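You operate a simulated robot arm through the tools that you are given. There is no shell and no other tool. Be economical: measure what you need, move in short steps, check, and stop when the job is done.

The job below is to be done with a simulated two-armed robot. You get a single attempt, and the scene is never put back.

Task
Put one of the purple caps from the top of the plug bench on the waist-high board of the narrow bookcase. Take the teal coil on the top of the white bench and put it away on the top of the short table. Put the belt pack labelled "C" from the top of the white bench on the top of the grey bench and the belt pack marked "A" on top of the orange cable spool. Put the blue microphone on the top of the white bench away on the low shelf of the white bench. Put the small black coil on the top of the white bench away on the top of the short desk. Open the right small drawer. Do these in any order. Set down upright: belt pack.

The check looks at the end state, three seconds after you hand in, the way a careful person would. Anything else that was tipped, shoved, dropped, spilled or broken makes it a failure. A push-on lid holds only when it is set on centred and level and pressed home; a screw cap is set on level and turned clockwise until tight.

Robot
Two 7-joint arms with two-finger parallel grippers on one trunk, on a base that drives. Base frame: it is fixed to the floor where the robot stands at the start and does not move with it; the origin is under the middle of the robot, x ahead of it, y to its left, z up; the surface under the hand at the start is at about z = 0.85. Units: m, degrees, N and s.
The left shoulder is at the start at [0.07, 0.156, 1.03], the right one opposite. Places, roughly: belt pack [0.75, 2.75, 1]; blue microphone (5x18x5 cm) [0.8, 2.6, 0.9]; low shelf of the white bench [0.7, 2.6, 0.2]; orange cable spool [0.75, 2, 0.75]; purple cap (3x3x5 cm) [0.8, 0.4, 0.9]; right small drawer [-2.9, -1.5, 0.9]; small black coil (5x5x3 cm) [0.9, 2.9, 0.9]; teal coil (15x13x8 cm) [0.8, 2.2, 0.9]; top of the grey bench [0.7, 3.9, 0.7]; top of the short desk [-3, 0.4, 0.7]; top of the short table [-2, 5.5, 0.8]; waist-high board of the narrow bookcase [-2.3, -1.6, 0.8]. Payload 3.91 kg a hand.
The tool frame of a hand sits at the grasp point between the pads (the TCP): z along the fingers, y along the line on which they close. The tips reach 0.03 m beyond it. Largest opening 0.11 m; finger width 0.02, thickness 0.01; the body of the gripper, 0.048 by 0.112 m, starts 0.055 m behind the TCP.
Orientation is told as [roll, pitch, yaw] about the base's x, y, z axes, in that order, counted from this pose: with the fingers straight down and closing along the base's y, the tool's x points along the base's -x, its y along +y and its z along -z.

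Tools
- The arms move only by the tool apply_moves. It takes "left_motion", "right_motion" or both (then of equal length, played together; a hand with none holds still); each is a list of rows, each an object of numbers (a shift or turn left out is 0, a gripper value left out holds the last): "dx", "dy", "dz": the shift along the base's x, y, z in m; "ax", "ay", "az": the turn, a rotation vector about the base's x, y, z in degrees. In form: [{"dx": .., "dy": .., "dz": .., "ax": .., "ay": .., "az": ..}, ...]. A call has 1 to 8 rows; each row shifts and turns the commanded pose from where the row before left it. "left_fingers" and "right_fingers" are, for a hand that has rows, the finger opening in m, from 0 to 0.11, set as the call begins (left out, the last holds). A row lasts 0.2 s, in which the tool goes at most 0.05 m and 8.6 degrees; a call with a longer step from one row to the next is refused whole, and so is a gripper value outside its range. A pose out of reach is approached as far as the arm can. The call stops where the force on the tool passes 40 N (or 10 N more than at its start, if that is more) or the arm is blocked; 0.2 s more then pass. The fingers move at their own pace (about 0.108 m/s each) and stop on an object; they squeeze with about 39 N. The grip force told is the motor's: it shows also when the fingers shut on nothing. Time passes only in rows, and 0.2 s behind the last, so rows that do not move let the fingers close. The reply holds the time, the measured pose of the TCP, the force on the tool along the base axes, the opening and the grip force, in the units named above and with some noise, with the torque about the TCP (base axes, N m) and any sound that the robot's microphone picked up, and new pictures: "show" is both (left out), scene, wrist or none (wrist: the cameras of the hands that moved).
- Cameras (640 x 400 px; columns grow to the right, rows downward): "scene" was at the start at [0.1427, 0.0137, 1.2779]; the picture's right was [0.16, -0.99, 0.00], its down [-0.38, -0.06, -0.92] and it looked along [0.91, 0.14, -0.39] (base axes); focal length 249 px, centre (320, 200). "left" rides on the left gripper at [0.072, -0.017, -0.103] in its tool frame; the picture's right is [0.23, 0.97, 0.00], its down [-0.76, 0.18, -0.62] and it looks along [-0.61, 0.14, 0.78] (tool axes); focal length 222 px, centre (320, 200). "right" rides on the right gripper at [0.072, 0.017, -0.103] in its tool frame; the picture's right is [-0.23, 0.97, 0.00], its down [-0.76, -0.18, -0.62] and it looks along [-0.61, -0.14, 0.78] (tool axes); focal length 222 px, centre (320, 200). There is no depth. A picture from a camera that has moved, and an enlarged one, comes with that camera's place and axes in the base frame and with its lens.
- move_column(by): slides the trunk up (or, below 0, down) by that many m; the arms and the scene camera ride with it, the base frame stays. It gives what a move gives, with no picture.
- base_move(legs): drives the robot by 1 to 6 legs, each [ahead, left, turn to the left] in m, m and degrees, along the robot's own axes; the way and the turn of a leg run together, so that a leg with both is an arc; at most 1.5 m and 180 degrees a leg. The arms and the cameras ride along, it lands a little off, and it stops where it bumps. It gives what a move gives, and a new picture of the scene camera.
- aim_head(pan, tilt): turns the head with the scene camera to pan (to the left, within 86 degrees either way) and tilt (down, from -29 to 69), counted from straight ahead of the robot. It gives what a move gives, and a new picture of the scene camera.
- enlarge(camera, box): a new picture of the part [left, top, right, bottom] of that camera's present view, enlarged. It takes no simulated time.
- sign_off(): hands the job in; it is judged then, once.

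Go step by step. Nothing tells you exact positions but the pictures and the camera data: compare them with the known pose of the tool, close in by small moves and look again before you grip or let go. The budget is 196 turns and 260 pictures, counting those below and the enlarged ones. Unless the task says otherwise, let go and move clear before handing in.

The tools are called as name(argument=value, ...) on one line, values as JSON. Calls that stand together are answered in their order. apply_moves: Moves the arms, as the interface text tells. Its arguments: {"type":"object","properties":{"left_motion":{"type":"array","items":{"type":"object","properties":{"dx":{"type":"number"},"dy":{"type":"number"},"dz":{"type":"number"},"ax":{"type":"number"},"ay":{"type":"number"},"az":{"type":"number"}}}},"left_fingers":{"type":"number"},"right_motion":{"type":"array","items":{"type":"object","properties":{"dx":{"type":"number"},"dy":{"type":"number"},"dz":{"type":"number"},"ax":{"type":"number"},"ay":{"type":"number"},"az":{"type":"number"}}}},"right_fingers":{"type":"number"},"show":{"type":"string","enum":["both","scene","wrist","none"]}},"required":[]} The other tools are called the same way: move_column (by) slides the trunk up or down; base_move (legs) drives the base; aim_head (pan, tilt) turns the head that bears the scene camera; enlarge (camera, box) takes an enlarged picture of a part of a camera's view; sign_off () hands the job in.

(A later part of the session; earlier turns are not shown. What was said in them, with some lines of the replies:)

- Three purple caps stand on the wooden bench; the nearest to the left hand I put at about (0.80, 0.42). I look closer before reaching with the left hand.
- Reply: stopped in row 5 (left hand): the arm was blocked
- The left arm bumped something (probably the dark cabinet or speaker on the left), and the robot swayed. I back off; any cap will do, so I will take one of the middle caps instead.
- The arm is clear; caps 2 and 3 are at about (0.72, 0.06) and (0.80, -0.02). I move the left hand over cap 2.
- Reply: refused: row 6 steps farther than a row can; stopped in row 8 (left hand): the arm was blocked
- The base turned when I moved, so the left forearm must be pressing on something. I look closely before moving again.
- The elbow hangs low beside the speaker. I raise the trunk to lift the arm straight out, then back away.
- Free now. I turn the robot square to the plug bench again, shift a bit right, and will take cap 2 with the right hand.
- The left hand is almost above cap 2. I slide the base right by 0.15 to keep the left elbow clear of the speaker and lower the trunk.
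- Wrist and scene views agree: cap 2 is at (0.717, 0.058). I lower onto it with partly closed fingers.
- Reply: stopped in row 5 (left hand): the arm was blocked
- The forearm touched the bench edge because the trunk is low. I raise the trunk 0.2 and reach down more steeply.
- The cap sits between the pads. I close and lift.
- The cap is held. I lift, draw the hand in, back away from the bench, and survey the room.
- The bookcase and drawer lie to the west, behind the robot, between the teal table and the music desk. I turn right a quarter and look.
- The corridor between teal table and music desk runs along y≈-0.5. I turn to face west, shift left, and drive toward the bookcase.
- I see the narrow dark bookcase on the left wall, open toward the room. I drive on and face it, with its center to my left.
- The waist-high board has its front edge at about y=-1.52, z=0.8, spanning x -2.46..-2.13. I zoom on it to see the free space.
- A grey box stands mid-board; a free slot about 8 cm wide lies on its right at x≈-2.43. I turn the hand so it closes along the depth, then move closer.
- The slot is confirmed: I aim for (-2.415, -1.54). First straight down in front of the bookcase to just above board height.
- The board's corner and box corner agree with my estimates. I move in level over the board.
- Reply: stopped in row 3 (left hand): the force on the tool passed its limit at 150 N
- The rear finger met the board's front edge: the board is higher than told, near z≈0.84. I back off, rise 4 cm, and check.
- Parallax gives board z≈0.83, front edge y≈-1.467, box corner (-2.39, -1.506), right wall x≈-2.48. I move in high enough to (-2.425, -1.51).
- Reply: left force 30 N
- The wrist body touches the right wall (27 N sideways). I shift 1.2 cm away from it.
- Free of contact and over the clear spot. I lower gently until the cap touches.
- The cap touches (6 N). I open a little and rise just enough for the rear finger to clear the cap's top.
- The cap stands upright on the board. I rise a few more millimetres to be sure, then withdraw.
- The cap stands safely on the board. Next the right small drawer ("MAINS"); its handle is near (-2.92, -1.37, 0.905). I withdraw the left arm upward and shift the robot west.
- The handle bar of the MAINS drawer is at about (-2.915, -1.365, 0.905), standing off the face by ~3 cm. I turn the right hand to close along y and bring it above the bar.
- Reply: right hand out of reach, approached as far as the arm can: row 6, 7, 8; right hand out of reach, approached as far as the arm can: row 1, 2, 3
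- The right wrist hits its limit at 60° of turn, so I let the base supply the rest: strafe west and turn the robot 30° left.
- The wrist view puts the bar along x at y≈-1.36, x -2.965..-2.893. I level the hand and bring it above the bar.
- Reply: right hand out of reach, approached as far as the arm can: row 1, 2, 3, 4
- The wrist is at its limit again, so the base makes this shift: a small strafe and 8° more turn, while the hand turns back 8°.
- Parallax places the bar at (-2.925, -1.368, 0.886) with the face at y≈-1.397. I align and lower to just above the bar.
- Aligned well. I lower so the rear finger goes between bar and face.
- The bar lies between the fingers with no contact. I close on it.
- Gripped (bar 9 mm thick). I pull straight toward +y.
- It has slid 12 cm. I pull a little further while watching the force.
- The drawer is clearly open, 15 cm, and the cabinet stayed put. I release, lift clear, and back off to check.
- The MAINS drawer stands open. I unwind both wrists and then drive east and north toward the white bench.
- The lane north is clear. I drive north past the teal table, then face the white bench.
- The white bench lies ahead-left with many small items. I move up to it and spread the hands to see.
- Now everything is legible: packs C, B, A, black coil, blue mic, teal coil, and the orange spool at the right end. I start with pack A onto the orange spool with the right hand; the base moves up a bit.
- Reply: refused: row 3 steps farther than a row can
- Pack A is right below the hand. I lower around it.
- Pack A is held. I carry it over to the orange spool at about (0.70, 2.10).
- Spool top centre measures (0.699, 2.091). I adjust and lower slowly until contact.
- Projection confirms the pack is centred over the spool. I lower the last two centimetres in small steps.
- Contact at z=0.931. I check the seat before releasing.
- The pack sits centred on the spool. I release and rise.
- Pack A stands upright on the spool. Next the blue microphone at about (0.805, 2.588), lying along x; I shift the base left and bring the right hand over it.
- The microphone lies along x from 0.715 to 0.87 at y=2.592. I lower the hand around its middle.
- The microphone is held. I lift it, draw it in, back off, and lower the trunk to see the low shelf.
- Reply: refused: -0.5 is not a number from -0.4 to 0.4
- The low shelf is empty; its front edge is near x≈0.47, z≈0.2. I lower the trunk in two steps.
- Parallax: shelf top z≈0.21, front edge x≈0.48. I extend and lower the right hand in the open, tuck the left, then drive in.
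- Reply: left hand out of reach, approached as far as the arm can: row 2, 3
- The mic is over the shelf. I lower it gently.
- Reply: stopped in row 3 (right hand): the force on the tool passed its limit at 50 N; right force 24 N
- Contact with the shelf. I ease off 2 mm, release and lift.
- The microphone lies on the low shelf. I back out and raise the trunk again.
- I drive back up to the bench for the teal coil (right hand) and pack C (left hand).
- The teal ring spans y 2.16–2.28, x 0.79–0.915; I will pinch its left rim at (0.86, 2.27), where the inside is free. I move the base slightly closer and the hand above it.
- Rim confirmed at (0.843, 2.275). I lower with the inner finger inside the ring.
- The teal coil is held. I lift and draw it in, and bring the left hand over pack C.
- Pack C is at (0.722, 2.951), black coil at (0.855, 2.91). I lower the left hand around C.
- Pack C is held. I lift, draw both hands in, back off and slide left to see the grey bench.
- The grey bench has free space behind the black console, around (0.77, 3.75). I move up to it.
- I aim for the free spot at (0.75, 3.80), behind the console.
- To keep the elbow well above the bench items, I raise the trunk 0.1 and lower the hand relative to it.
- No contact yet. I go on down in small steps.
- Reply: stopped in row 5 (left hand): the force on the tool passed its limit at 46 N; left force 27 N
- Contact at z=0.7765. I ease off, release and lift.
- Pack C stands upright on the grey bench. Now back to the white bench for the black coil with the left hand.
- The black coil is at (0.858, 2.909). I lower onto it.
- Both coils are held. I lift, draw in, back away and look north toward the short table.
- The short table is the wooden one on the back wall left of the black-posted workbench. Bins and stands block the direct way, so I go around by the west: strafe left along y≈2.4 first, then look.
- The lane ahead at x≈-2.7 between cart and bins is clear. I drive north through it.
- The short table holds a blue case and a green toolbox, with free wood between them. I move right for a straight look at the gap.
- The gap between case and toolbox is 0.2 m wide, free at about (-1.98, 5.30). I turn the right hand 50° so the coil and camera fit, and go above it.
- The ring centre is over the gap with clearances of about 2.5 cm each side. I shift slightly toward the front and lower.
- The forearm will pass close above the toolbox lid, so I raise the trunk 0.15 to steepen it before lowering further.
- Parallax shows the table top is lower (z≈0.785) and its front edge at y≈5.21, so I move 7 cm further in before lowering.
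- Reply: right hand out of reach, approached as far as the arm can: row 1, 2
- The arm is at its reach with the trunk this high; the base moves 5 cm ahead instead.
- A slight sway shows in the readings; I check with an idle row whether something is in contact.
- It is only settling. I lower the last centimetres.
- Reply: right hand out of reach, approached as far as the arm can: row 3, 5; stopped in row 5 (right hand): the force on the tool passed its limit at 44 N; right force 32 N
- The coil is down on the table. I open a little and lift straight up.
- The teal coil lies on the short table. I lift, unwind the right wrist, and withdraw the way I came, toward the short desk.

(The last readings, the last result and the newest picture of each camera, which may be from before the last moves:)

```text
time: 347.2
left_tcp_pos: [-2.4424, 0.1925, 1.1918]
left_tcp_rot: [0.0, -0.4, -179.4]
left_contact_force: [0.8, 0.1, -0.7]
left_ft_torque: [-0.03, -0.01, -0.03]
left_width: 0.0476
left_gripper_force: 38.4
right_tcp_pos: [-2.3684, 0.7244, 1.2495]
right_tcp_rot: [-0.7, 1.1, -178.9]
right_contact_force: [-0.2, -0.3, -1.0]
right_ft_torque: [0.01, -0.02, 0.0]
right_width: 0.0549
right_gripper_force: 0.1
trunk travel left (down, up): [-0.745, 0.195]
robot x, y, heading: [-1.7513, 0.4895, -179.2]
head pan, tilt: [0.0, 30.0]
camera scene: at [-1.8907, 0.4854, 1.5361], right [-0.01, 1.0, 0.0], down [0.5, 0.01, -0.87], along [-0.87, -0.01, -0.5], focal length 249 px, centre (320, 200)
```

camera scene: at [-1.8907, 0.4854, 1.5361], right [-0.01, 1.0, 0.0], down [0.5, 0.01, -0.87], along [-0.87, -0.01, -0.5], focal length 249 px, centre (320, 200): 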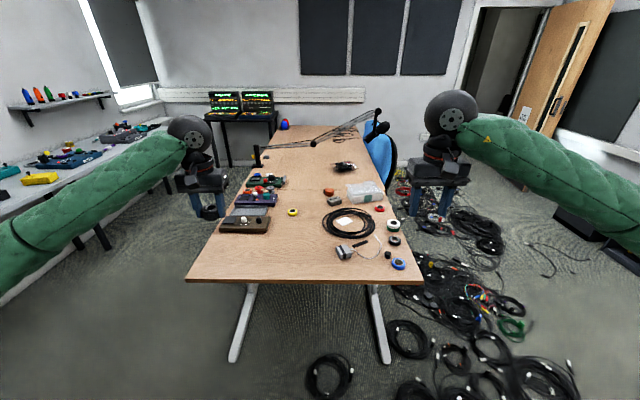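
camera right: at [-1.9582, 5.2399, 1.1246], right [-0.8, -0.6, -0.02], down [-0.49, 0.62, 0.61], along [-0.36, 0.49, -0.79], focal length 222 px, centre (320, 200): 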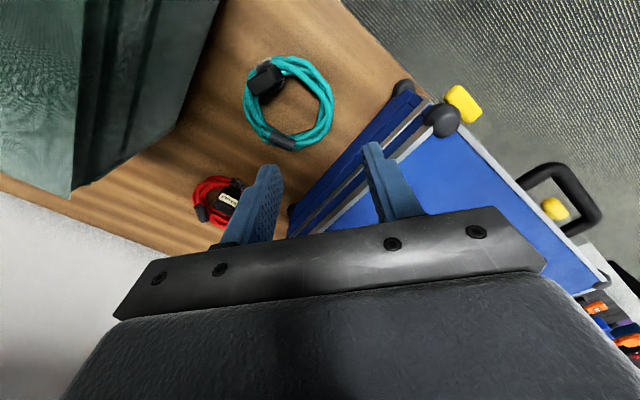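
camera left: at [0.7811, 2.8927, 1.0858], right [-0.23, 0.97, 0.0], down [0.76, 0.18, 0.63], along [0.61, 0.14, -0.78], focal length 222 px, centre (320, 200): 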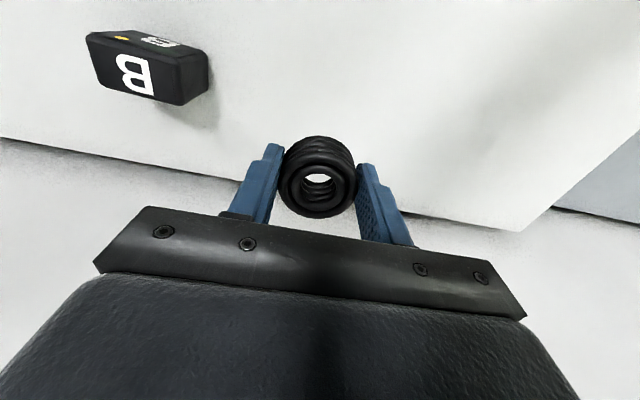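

The beech desk ahead is the short desk; its near end around (-2.84, 0.33) is free. I drive 0.28 closer and bring the left hand over that spot.

base_move(legs=[[0.28, 0, 0]])

apply_moves(left_motion=[{"dx": -0.03, "dy": 0.03}, {"dx": -0.03, "dy": 0.035}, {"dx": -0.03, "dy": 0.035}, {"dx": -0.03, "dy": 0.035}, {"dz": -0.045}, {"dz": -0.045}, {"dz": -0.045}, {}])

```text
time: 349.2
left_tcp_pos: [-2.7261, 0.1894, 1.1915]
left_tcp_rot: [0.0, -0.4, -179.4]
left_contact_force: [-0.6, -0.2, -1.5]
left_ft_torque: [0.0, -0.04, -0.03]
left_width: 0.0472
left_gripper_force: 38.7
right_tcp_pos: [-2.6523, 0.721, 1.2509]
right_tcp_rot: [-0.7, 1.0, -178.8]
right_contact_force: [0.6, 0.4, -0.1]
right_ft_torque: [-0.03, -0.01, -0.05]
right_width: 0.055
right_gripper_force: 0.0
trunk travel left (down, up): [-0.745, 0.195]
robot x, y, heading: [-2.0357, 0.4844, -179.2]
head pan, tilt: [0.0, 30.0]
camera scene: at [-2.1743, 0.482, 1.5362], right [-0.01, 1.0, 0.0], down [0.5, 0.01, -0.87], along [-0.87, -0.01, -0.5], focal length 249 px, centre (320, 200)
```

scene: 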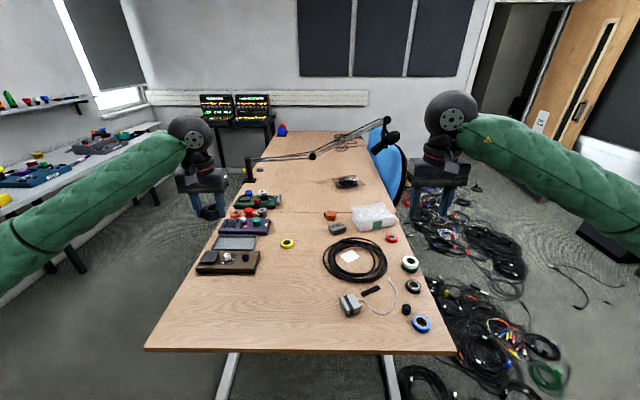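

```text
time: 351.0
left_tcp_pos: [-2.8453, 0.3249, 1.0575]
left_tcp_rot: [0.0, -0.4, -179.4]
left_contact_force: [0.0, -0.4, -1.2]
left_ft_torque: [0.01, -0.05, 0.02]
left_width: 0.0476
left_gripper_force: 39.3
right_tcp_pos: [-2.6511, 0.7195, 1.2505]
right_tcp_rot: [-0.7, 1.0, -178.9]
right_contact_force: [0.2, 0.3, -0.2]
right_ft_torque: [0.03, -0.02, -0.03]
right_width: 0.055
right_gripper_force: 0.1
trunk travel left (down, up): [-0.745, 0.195]
robot x, y, heading: [-2.0317, 0.4828, -179.4]
head pan, tilt: [0.0, 30.0]
camera scene: at [-2.1732, 0.4818, 1.5363], right [-0.01, 1.0, 0.0], down [0.5, 0.01, -0.87], along [-0.87, -0.01, -0.5], focal length 249 px, centre (320, 200)
camera left: at [-2.7729, 0.3418, 1.1607], right [0.24, -0.97, 0.0], down [-0.76, -0.19, 0.63], along [-0.61, -0.15, -0.78], focal length 222 px, centre (320, 200)
```

scene: 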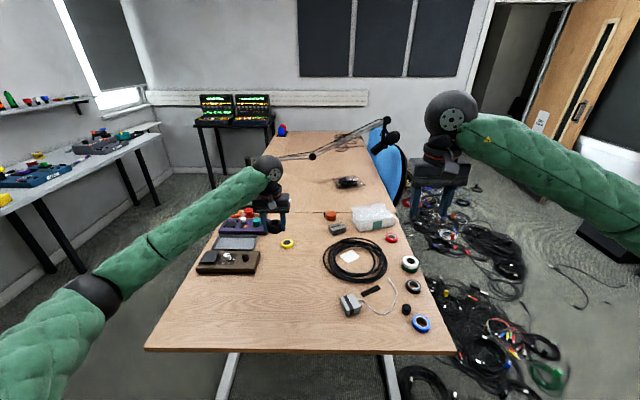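
left: 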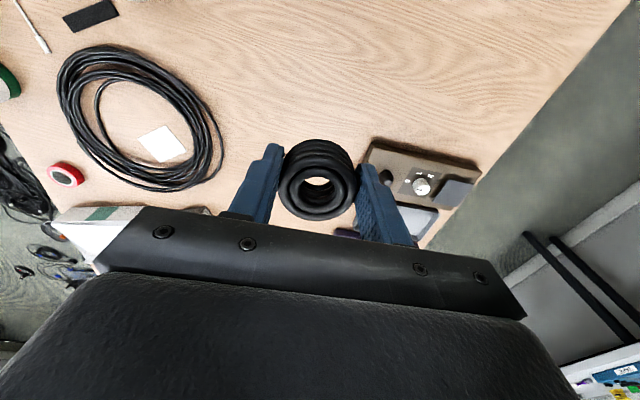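

A seam shows the near part is its own short desk. The spot below the hand is clear; I lower.

apply_moves(left_motion=[{"dz": -0.045}, {"dz": -0.045}, {"dz": -0.045}, {"dz": -0.045}, {"dz": -0.045}, {"dz": -0.03}, {}], show="wrist")

```text
time: 352.6
left_tcp_pos: [-2.8462, 0.3248, 0.8011]
left_tcp_rot: [0.0, -0.5, -179.5]
left_contact_force: [-0.6, -0.7, -0.4]
left_ft_torque: [0.01, -0.01, 0.01]
left_width: 0.0479
left_gripper_force: 39.3
right_tcp_pos: [-2.6517, 0.7216, 1.2485]
right_tcp_rot: [-0.8, 1.1, -178.9]
right_contact_force: [-0.5, 0.0, 1.0]
right_ft_torque: [0.03, -0.01, -0.01]
right_width: 0.0549
right_gripper_force: 0.0
trunk travel left (down, up): [-0.745, 0.195]
robot x, y, heading: [-2.0318, 0.487, -179.4]
head pan, tilt: [0.0, 30.0]
camera left: at [-2.7732, 0.3417, 0.9045], right [0.24, -0.97, 0.0], down [-0.76, -0.18, 0.63], along [-0.61, -0.15, -0.78], focal length 222 px, centre (320, 200)
```

left: 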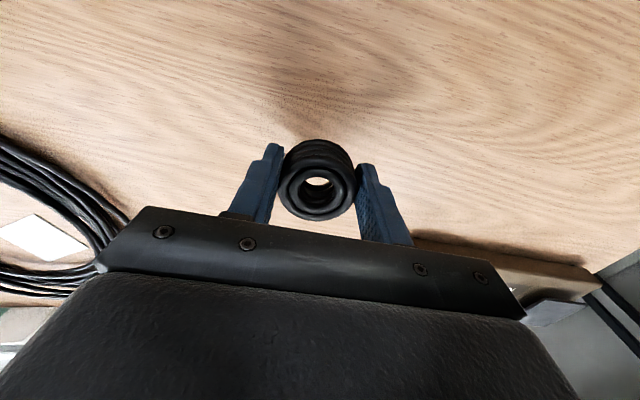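

apply_moves(left_motion=[{"dz": -0.015}, {"dz": -0.01}, {"dz": -0.006}, {"dz": -0.006}, {"dz": -0.005}, {"dz": -0.005}, {}], show="none")

```text
time: 354.4
left_tcp_pos: [-2.8461, 0.3242, 0.7608]
left_tcp_rot: [-0.2, -0.8, -179.4]
left_contact_force: [9.9, 1.3, 23.5]
left_ft_torque: [-0.59, -0.52, 0.27]
left_width: 0.0477
left_gripper_force: 39.1
right_tcp_pos: [-2.6508, 0.7214, 1.2506]
right_tcp_rot: [-0.7, 1.0, -178.9]
right_contact_force: [0.0, -0.6, -0.5]
right_ft_torque: [0.04, 0.01, -0.02]
right_width: 0.0552
right_gripper_force: 0.1
trunk travel left (down, up): [-0.745, 0.195]
robot x, y, heading: [-2.0323, 0.4798, -179.5]
head pan, tilt: [0.0, 30.0]
stopped in row 7 (left hand): the force on the tool passed its limit at 41 N (the readings are from after the stop); the commanded pose is now the measured one
```

The coil touches the desk. I release and lift.

apply_moves(left_motion=[{"dz": 0.002}, {}, {}, {"dz": 0.03}, {"dz": 0.045}, {"dz": 0.05}, {"dz": 0.05}, {"dz": 0.05}], left_fingers=0.085)

```text
time: 356.2
left_tcp_pos: [-2.8465, 0.3228, 0.9838]
left_tcp_rot: [-0.1, -0.6, -179.4]
left_contact_force: [0.0, 0.9, -0.3]
left_ft_torque: [-0.01, 0.01, 0.01]
left_width: 0.0851
left_gripper_force: 0.0
right_tcp_pos: [-2.6508, 0.7203, 1.2489]
right_tcp_rot: [-0.7, 1.2, -178.9]
right_contact_force: [-0.2, -0.3, -0.5]
right_ft_torque: [0.03, -0.02, -0.02]
right_width: 0.0551
right_gripper_force: 0.2
trunk travel left (down, up): [-0.745, 0.195]
robot x, y, heading: [-2.0338, 0.4862, -179.1]
head pan, tilt: [0.0, 30.0]
camera scene: at [-2.1731, 0.4815, 1.5361], right [-0.01, 1.0, 0.0], down [0.5, 0.01, -0.87], along [-0.87, -0.01, -0.5], focal length 249 px, centre (320, 200)
camera left: at [-2.7732, 0.3407, 1.0868], right [0.24, -0.97, 0.0], down [-0.75, -0.19, 0.63], along [-0.61, -0.15, -0.78], focal length 222 px, centre (320, 200)
```

scene: 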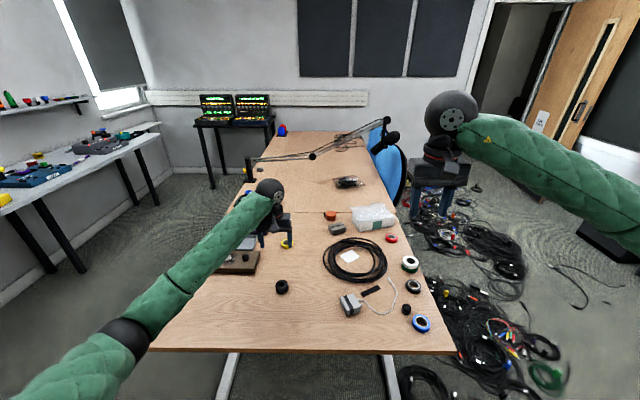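
left: 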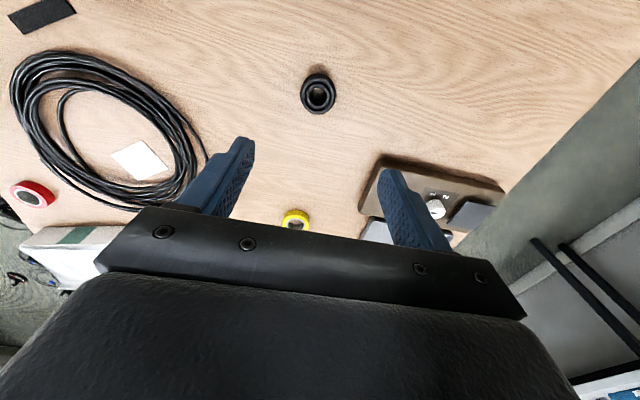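

The black coil is on the short desk. I lift clear, back off and take a last look toward the bookcase and drawer.

apply_moves(left_motion=[{"dz": 0.05}, {"dz": 0.05}, {"dz": 0.05}, {"dz": 0.05, "dx": 0.02}, {"dx": 0.04}], show="none")

base_move(legs=[[-0.28, 0, 0]])

aim_head(pan=62, tilt=22)

enlarge(camera="scene", box=[200, 120, 440, 270])

```text
refused: row 4 steps farther than a row can; nothing moved
```

```text
time: 358.1
left_tcp_pos: [-2.567, 0.3264, 0.9837]
left_tcp_rot: [-0.1, -0.5, -179.5]
left_contact_force: [0.3, 0.1, -0.1]
left_ft_torque: [-0.01, 0.04, 0.01]
left_width: 0.0852
left_gripper_force: 0.1
right_tcp_pos: [-2.3724, 0.7238, 1.2494]
right_tcp_rot: [-0.7, 1.1, -178.9]
right_contact_force: [-0.1, -0.2, 0.0]
right_ft_torque: [-0.02, 0.01, 0.0]
right_width: 0.0551
right_gripper_force: 0.2
trunk travel left (down, up): [-0.745, 0.195]
robot x, y, heading: [-1.7535, 0.4856, -179.5]
head pan, tilt: [0.0, 30.0]
camera scene: at [-1.8939, 0.4854, 1.5362], right [-0.01, 1.0, 0.0], down [0.5, 0.01, -0.87], along [-0.87, -0.01, -0.5], focal length 249 px, centre (320, 200)
```

scene: 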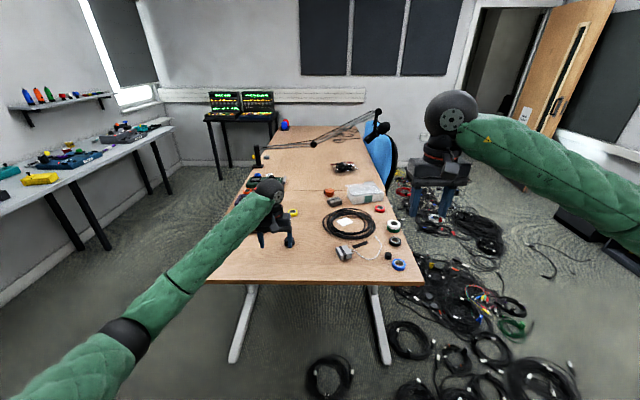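

```text
time: 359.5
left_tcp_pos: [-2.5683, 0.3264, 0.9838]
left_tcp_rot: [-0.1, -0.7, -179.3]
left_contact_force: [0.3, 0.2, 0.8]
left_ft_torque: [0.0, -0.03, 0.03]
left_width: 0.0851
left_gripper_force: 0.1
right_tcp_pos: [-2.3736, 0.7244, 1.2494]
right_tcp_rot: [-0.8, 1.2, -178.8]
right_contact_force: [0.5, 0.0, -0.3]
right_ft_torque: [0.0, -0.02, -0.01]
right_width: 0.0551
right_gripper_force: 0.0
trunk travel left (down, up): [-0.745, 0.195]
robot x, y, heading: [-1.7512, 0.4899, -179.6]
head pan, tilt: [62.0, 22.0]
camera scene: at [-1.8472, 0.4041, 1.549], right [-0.89, 0.46, 0.0], down [0.17, 0.33, -0.93], along [-0.43, -0.82, -0.38], focal length 249 px, centre (320, 200)
```

scene: 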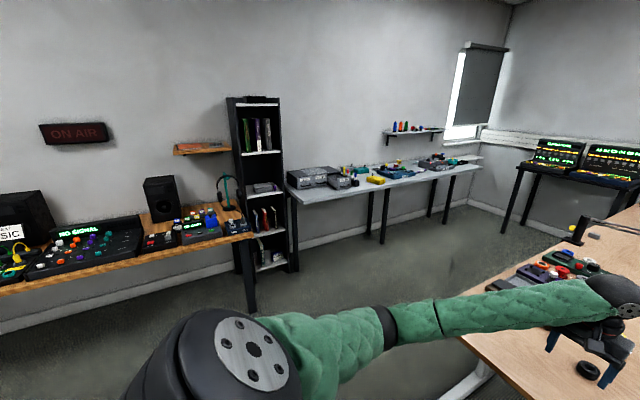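

```text
2.67 times, centred on (320, 195) of scene
camera zoom: at [-1.8472, 0.4041, 1.549], right [-0.89, 0.46, 0.0], down [0.17, 0.33, -0.93], along [-0.43, -0.82, -0.38], focal length 664 px, centre (320, 213)
```

zoom: 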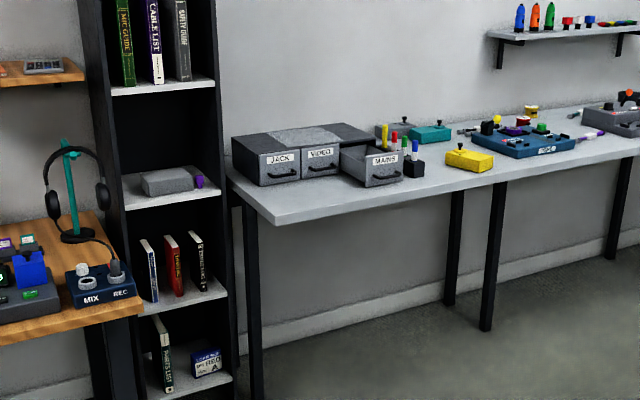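

Cap upright and drawer open are confirmed. One last concern is the speaker my arm touched at the start; I lift the hand and drive over for a look.

apply_moves(left_motion=[{"dz": 0.045}, {"dz": 0.045}, {"dz": 0.045}, {"dz": 0.045}, {"dz": 0.03}], show="none")

base_move(legs=[[0, 0, 90], [0.95, 0, 0], [0, 0, 90], [1.25, 0, 0], [0, 0.3, 0]])

aim_head(pan=30, tilt=25)

```text
time: 360.7
left_tcp_pos: [-2.5672, 0.3247, 1.1927]
left_tcp_rot: [-0.1, -0.7, -179.4]
left_contact_force: [-0.3, 0.1, 0.9]
left_ft_torque: [-0.01, 0.03, -0.01]
left_width: 0.0852
left_gripper_force: 0.0
right_tcp_pos: [-2.3716, 0.7256, 1.2497]
right_tcp_rot: [-0.7, 1.1, -178.7]
right_contact_force: [-0.6, 0.0, -0.4]
right_ft_torque: [0.02, 0.0, -0.03]
right_width: 0.0552
right_gripper_force: 0.1
trunk travel left (down, up): [-0.745, 0.195]
robot x, y, heading: [-1.7544, 0.4883, -179.3]
head pan, tilt: [62.0, 22.0]
```

```text
time: 380.9
left_tcp_pos: [0.3109, -0.0168, 1.1934]
left_tcp_rot: [0.0, -0.7, -0.2]
left_contact_force: [0.7, 0.6, -0.6]
left_ft_torque: [0.0, 0.02, 0.02]
left_width: 0.0849
left_gripper_force: 0.1
right_tcp_pos: [0.1109, -0.4112, 1.2499]
right_tcp_rot: [-0.7, 1.1, 0.2]
right_contact_force: [0.4, 0.0, 0.6]
right_ft_torque: [-0.01, 0.01, -0.02]
right_width: 0.0547
right_gripper_force: 0.0
trunk travel left (down, up): [-0.745, 0.195]
robot x, y, heading: [-0.5049, -0.1693, 0.0]
head pan, tilt: [62.0, 22.0]
camera scene: at [-0.4073, -0.0858, 1.549], right [0.88, -0.47, 0.0], down [-0.18, -0.33, -0.93], along [0.44, 0.82, -0.38], focal length 249 px, centre (320, 200)
```

scene: 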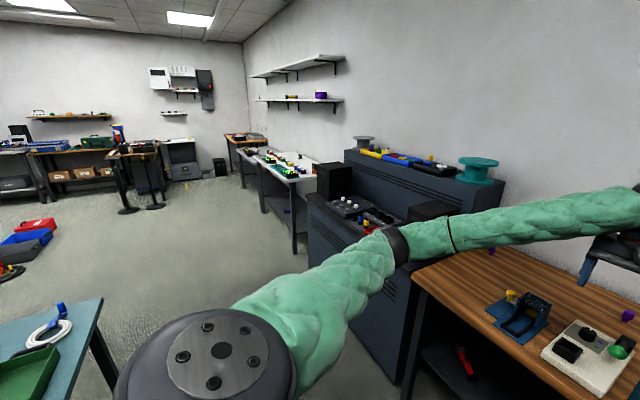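

```text
time: 381.8
left_tcp_pos: [0.3124, -0.019, 1.1929]
left_tcp_rot: [0.0, -0.6, -0.4]
left_contact_force: [-0.9, 1.0, -0.4]
left_ft_torque: [0.0, 0.01, 0.01]
left_width: 0.0851
left_gripper_force: 0.0
right_tcp_pos: [0.1113, -0.4125, 1.2496]
right_tcp_rot: [-0.6, 1.0, 0.2]
right_contact_force: [0.5, -0.1, -0.6]
right_ft_torque: [0.04, -0.02, -0.03]
right_width: 0.0546
right_gripper_force: 0.0
trunk travel left (down, up): [-0.745, 0.195]
robot x, y, heading: [-0.5045, -0.1692, -0.3]
head pan, tilt: [30.0, 25.0]
camera scene: at [-0.3713, -0.1226, 1.5442], right [0.5, -0.87, 0.0], down [-0.37, -0.21, -0.91], along [0.79, 0.45, -0.42], focal length 249 px, centre (320, 200)
```

scene: 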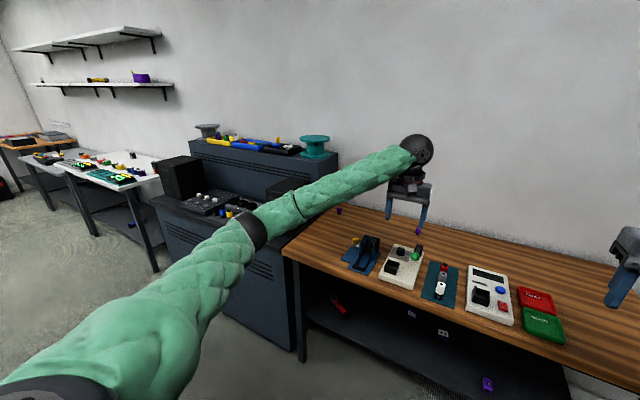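

base_move(legs=[[0, 0, -50]])

aim_head(pan=84, tilt=25)

enlarge(camera="scene", box=[180, 120, 440, 300])

```text
time: 384.5
left_tcp_pos: [0.1324, -0.6978, 1.1921]
left_tcp_rot: [-0.1, -0.6, -50.5]
left_contact_force: [0.5, -0.7, 0.5]
left_ft_torque: [-0.01, -0.01, 0.01]
left_width: 0.085
left_gripper_force: 0.1
right_tcp_pos: [-0.299, -0.7964, 1.2494]
right_tcp_rot: [-0.7, 1.1, -49.9]
right_contact_force: [-0.3, -0.3, 0.1]
right_ft_torque: [-0.02, -0.01, -0.03]
right_width: 0.0552
right_gripper_force: 0.0
trunk travel left (down, up): [-0.745, 0.195]
robot x, y, heading: [-0.504, -0.167, -50.5]
head pan, tilt: [30.0, 25.0]
camera scene: at [-0.3837, -0.2394, 1.5442], right [-0.35, -0.94, 0.0], down [-0.4, 0.15, -0.91], along [0.85, -0.32, -0.42], focal length 249 px, centre (320, 200)
```

scene: 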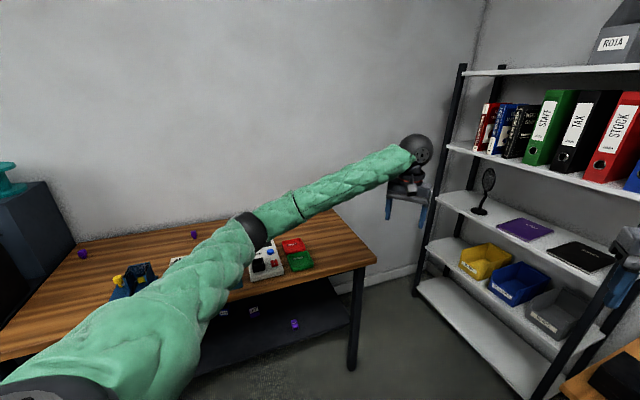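

```text
time: 385.7
left_tcp_pos: [0.1341, -0.6965, 1.1929]
left_tcp_rot: [-0.1, -0.6, -50.6]
left_contact_force: [0.2, -0.4, 0.5]
left_ft_torque: [-0.01, 0.01, 0.04]
left_width: 0.0848
left_gripper_force: 0.1
right_tcp_pos: [-0.2985, -0.7966, 1.2497]
right_tcp_rot: [-0.7, 1.1, -49.9]
right_contact_force: [-0.3, 0.6, -0.4]
right_ft_torque: [-0.01, -0.01, 0.01]
right_width: 0.0551
right_gripper_force: 0.0
trunk travel left (down, up): [-0.745, 0.195]
robot x, y, heading: [-0.505, -0.1657, -50.6]
head pan, tilt: [84.0, 25.0]
camera scene: at [-0.3931, -0.1562, 1.5442], right [0.55, -0.83, 0.0], down [-0.35, -0.23, -0.91], along [0.75, 0.5, -0.42], focal length 249 px, centre (320, 200)
```

scene: 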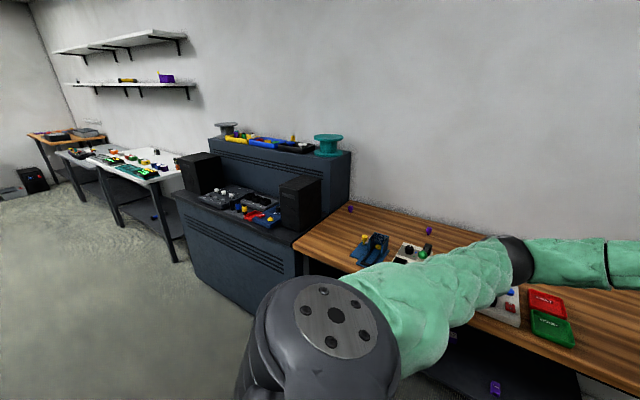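

```text
2.22 times, centred on (310, 210) of scene
camera zoom: at [-0.3931, -0.1562, 1.5442], right [0.55, -0.83, 0.0], down [-0.35, -0.23, -0.91], along [0.75, 0.5, -0.42], focal length 553 px, centre (342, 178)
```

zoom: 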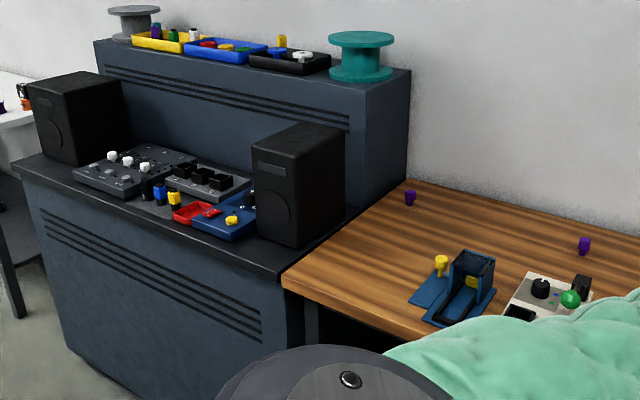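

The speaker stands square and undisturbed in its place. Everything is placed and both hands are empty and clear, so I hand in.

sign_off()

```text
The job is handed in.
```

The job is handed in with all seven tasks done:

- **Purple cap:** upright on the waist-high board of the narrow bookcase, seen again near the end.
- **Teal coil:** on the short table.
- **Pack C:** upright on the grey bench.
- **Pack A:** upright on the orange spool.
- **Blue microphone:** on the low shelf of the white bench.
- **Black coil:** on the short desk.
- **Right small drawer:** open about 15 cm, seen again near the end.

**Speaker:** at the start my left arm pushed against something by the speaker next to the plug bench. The speaker stands normally now, but I had no exact before-picture to prove it did not shift.

**Bookcase:** the hand also struck the front edge of the bookcase board once (150 N). The bookcase did not visibly move.
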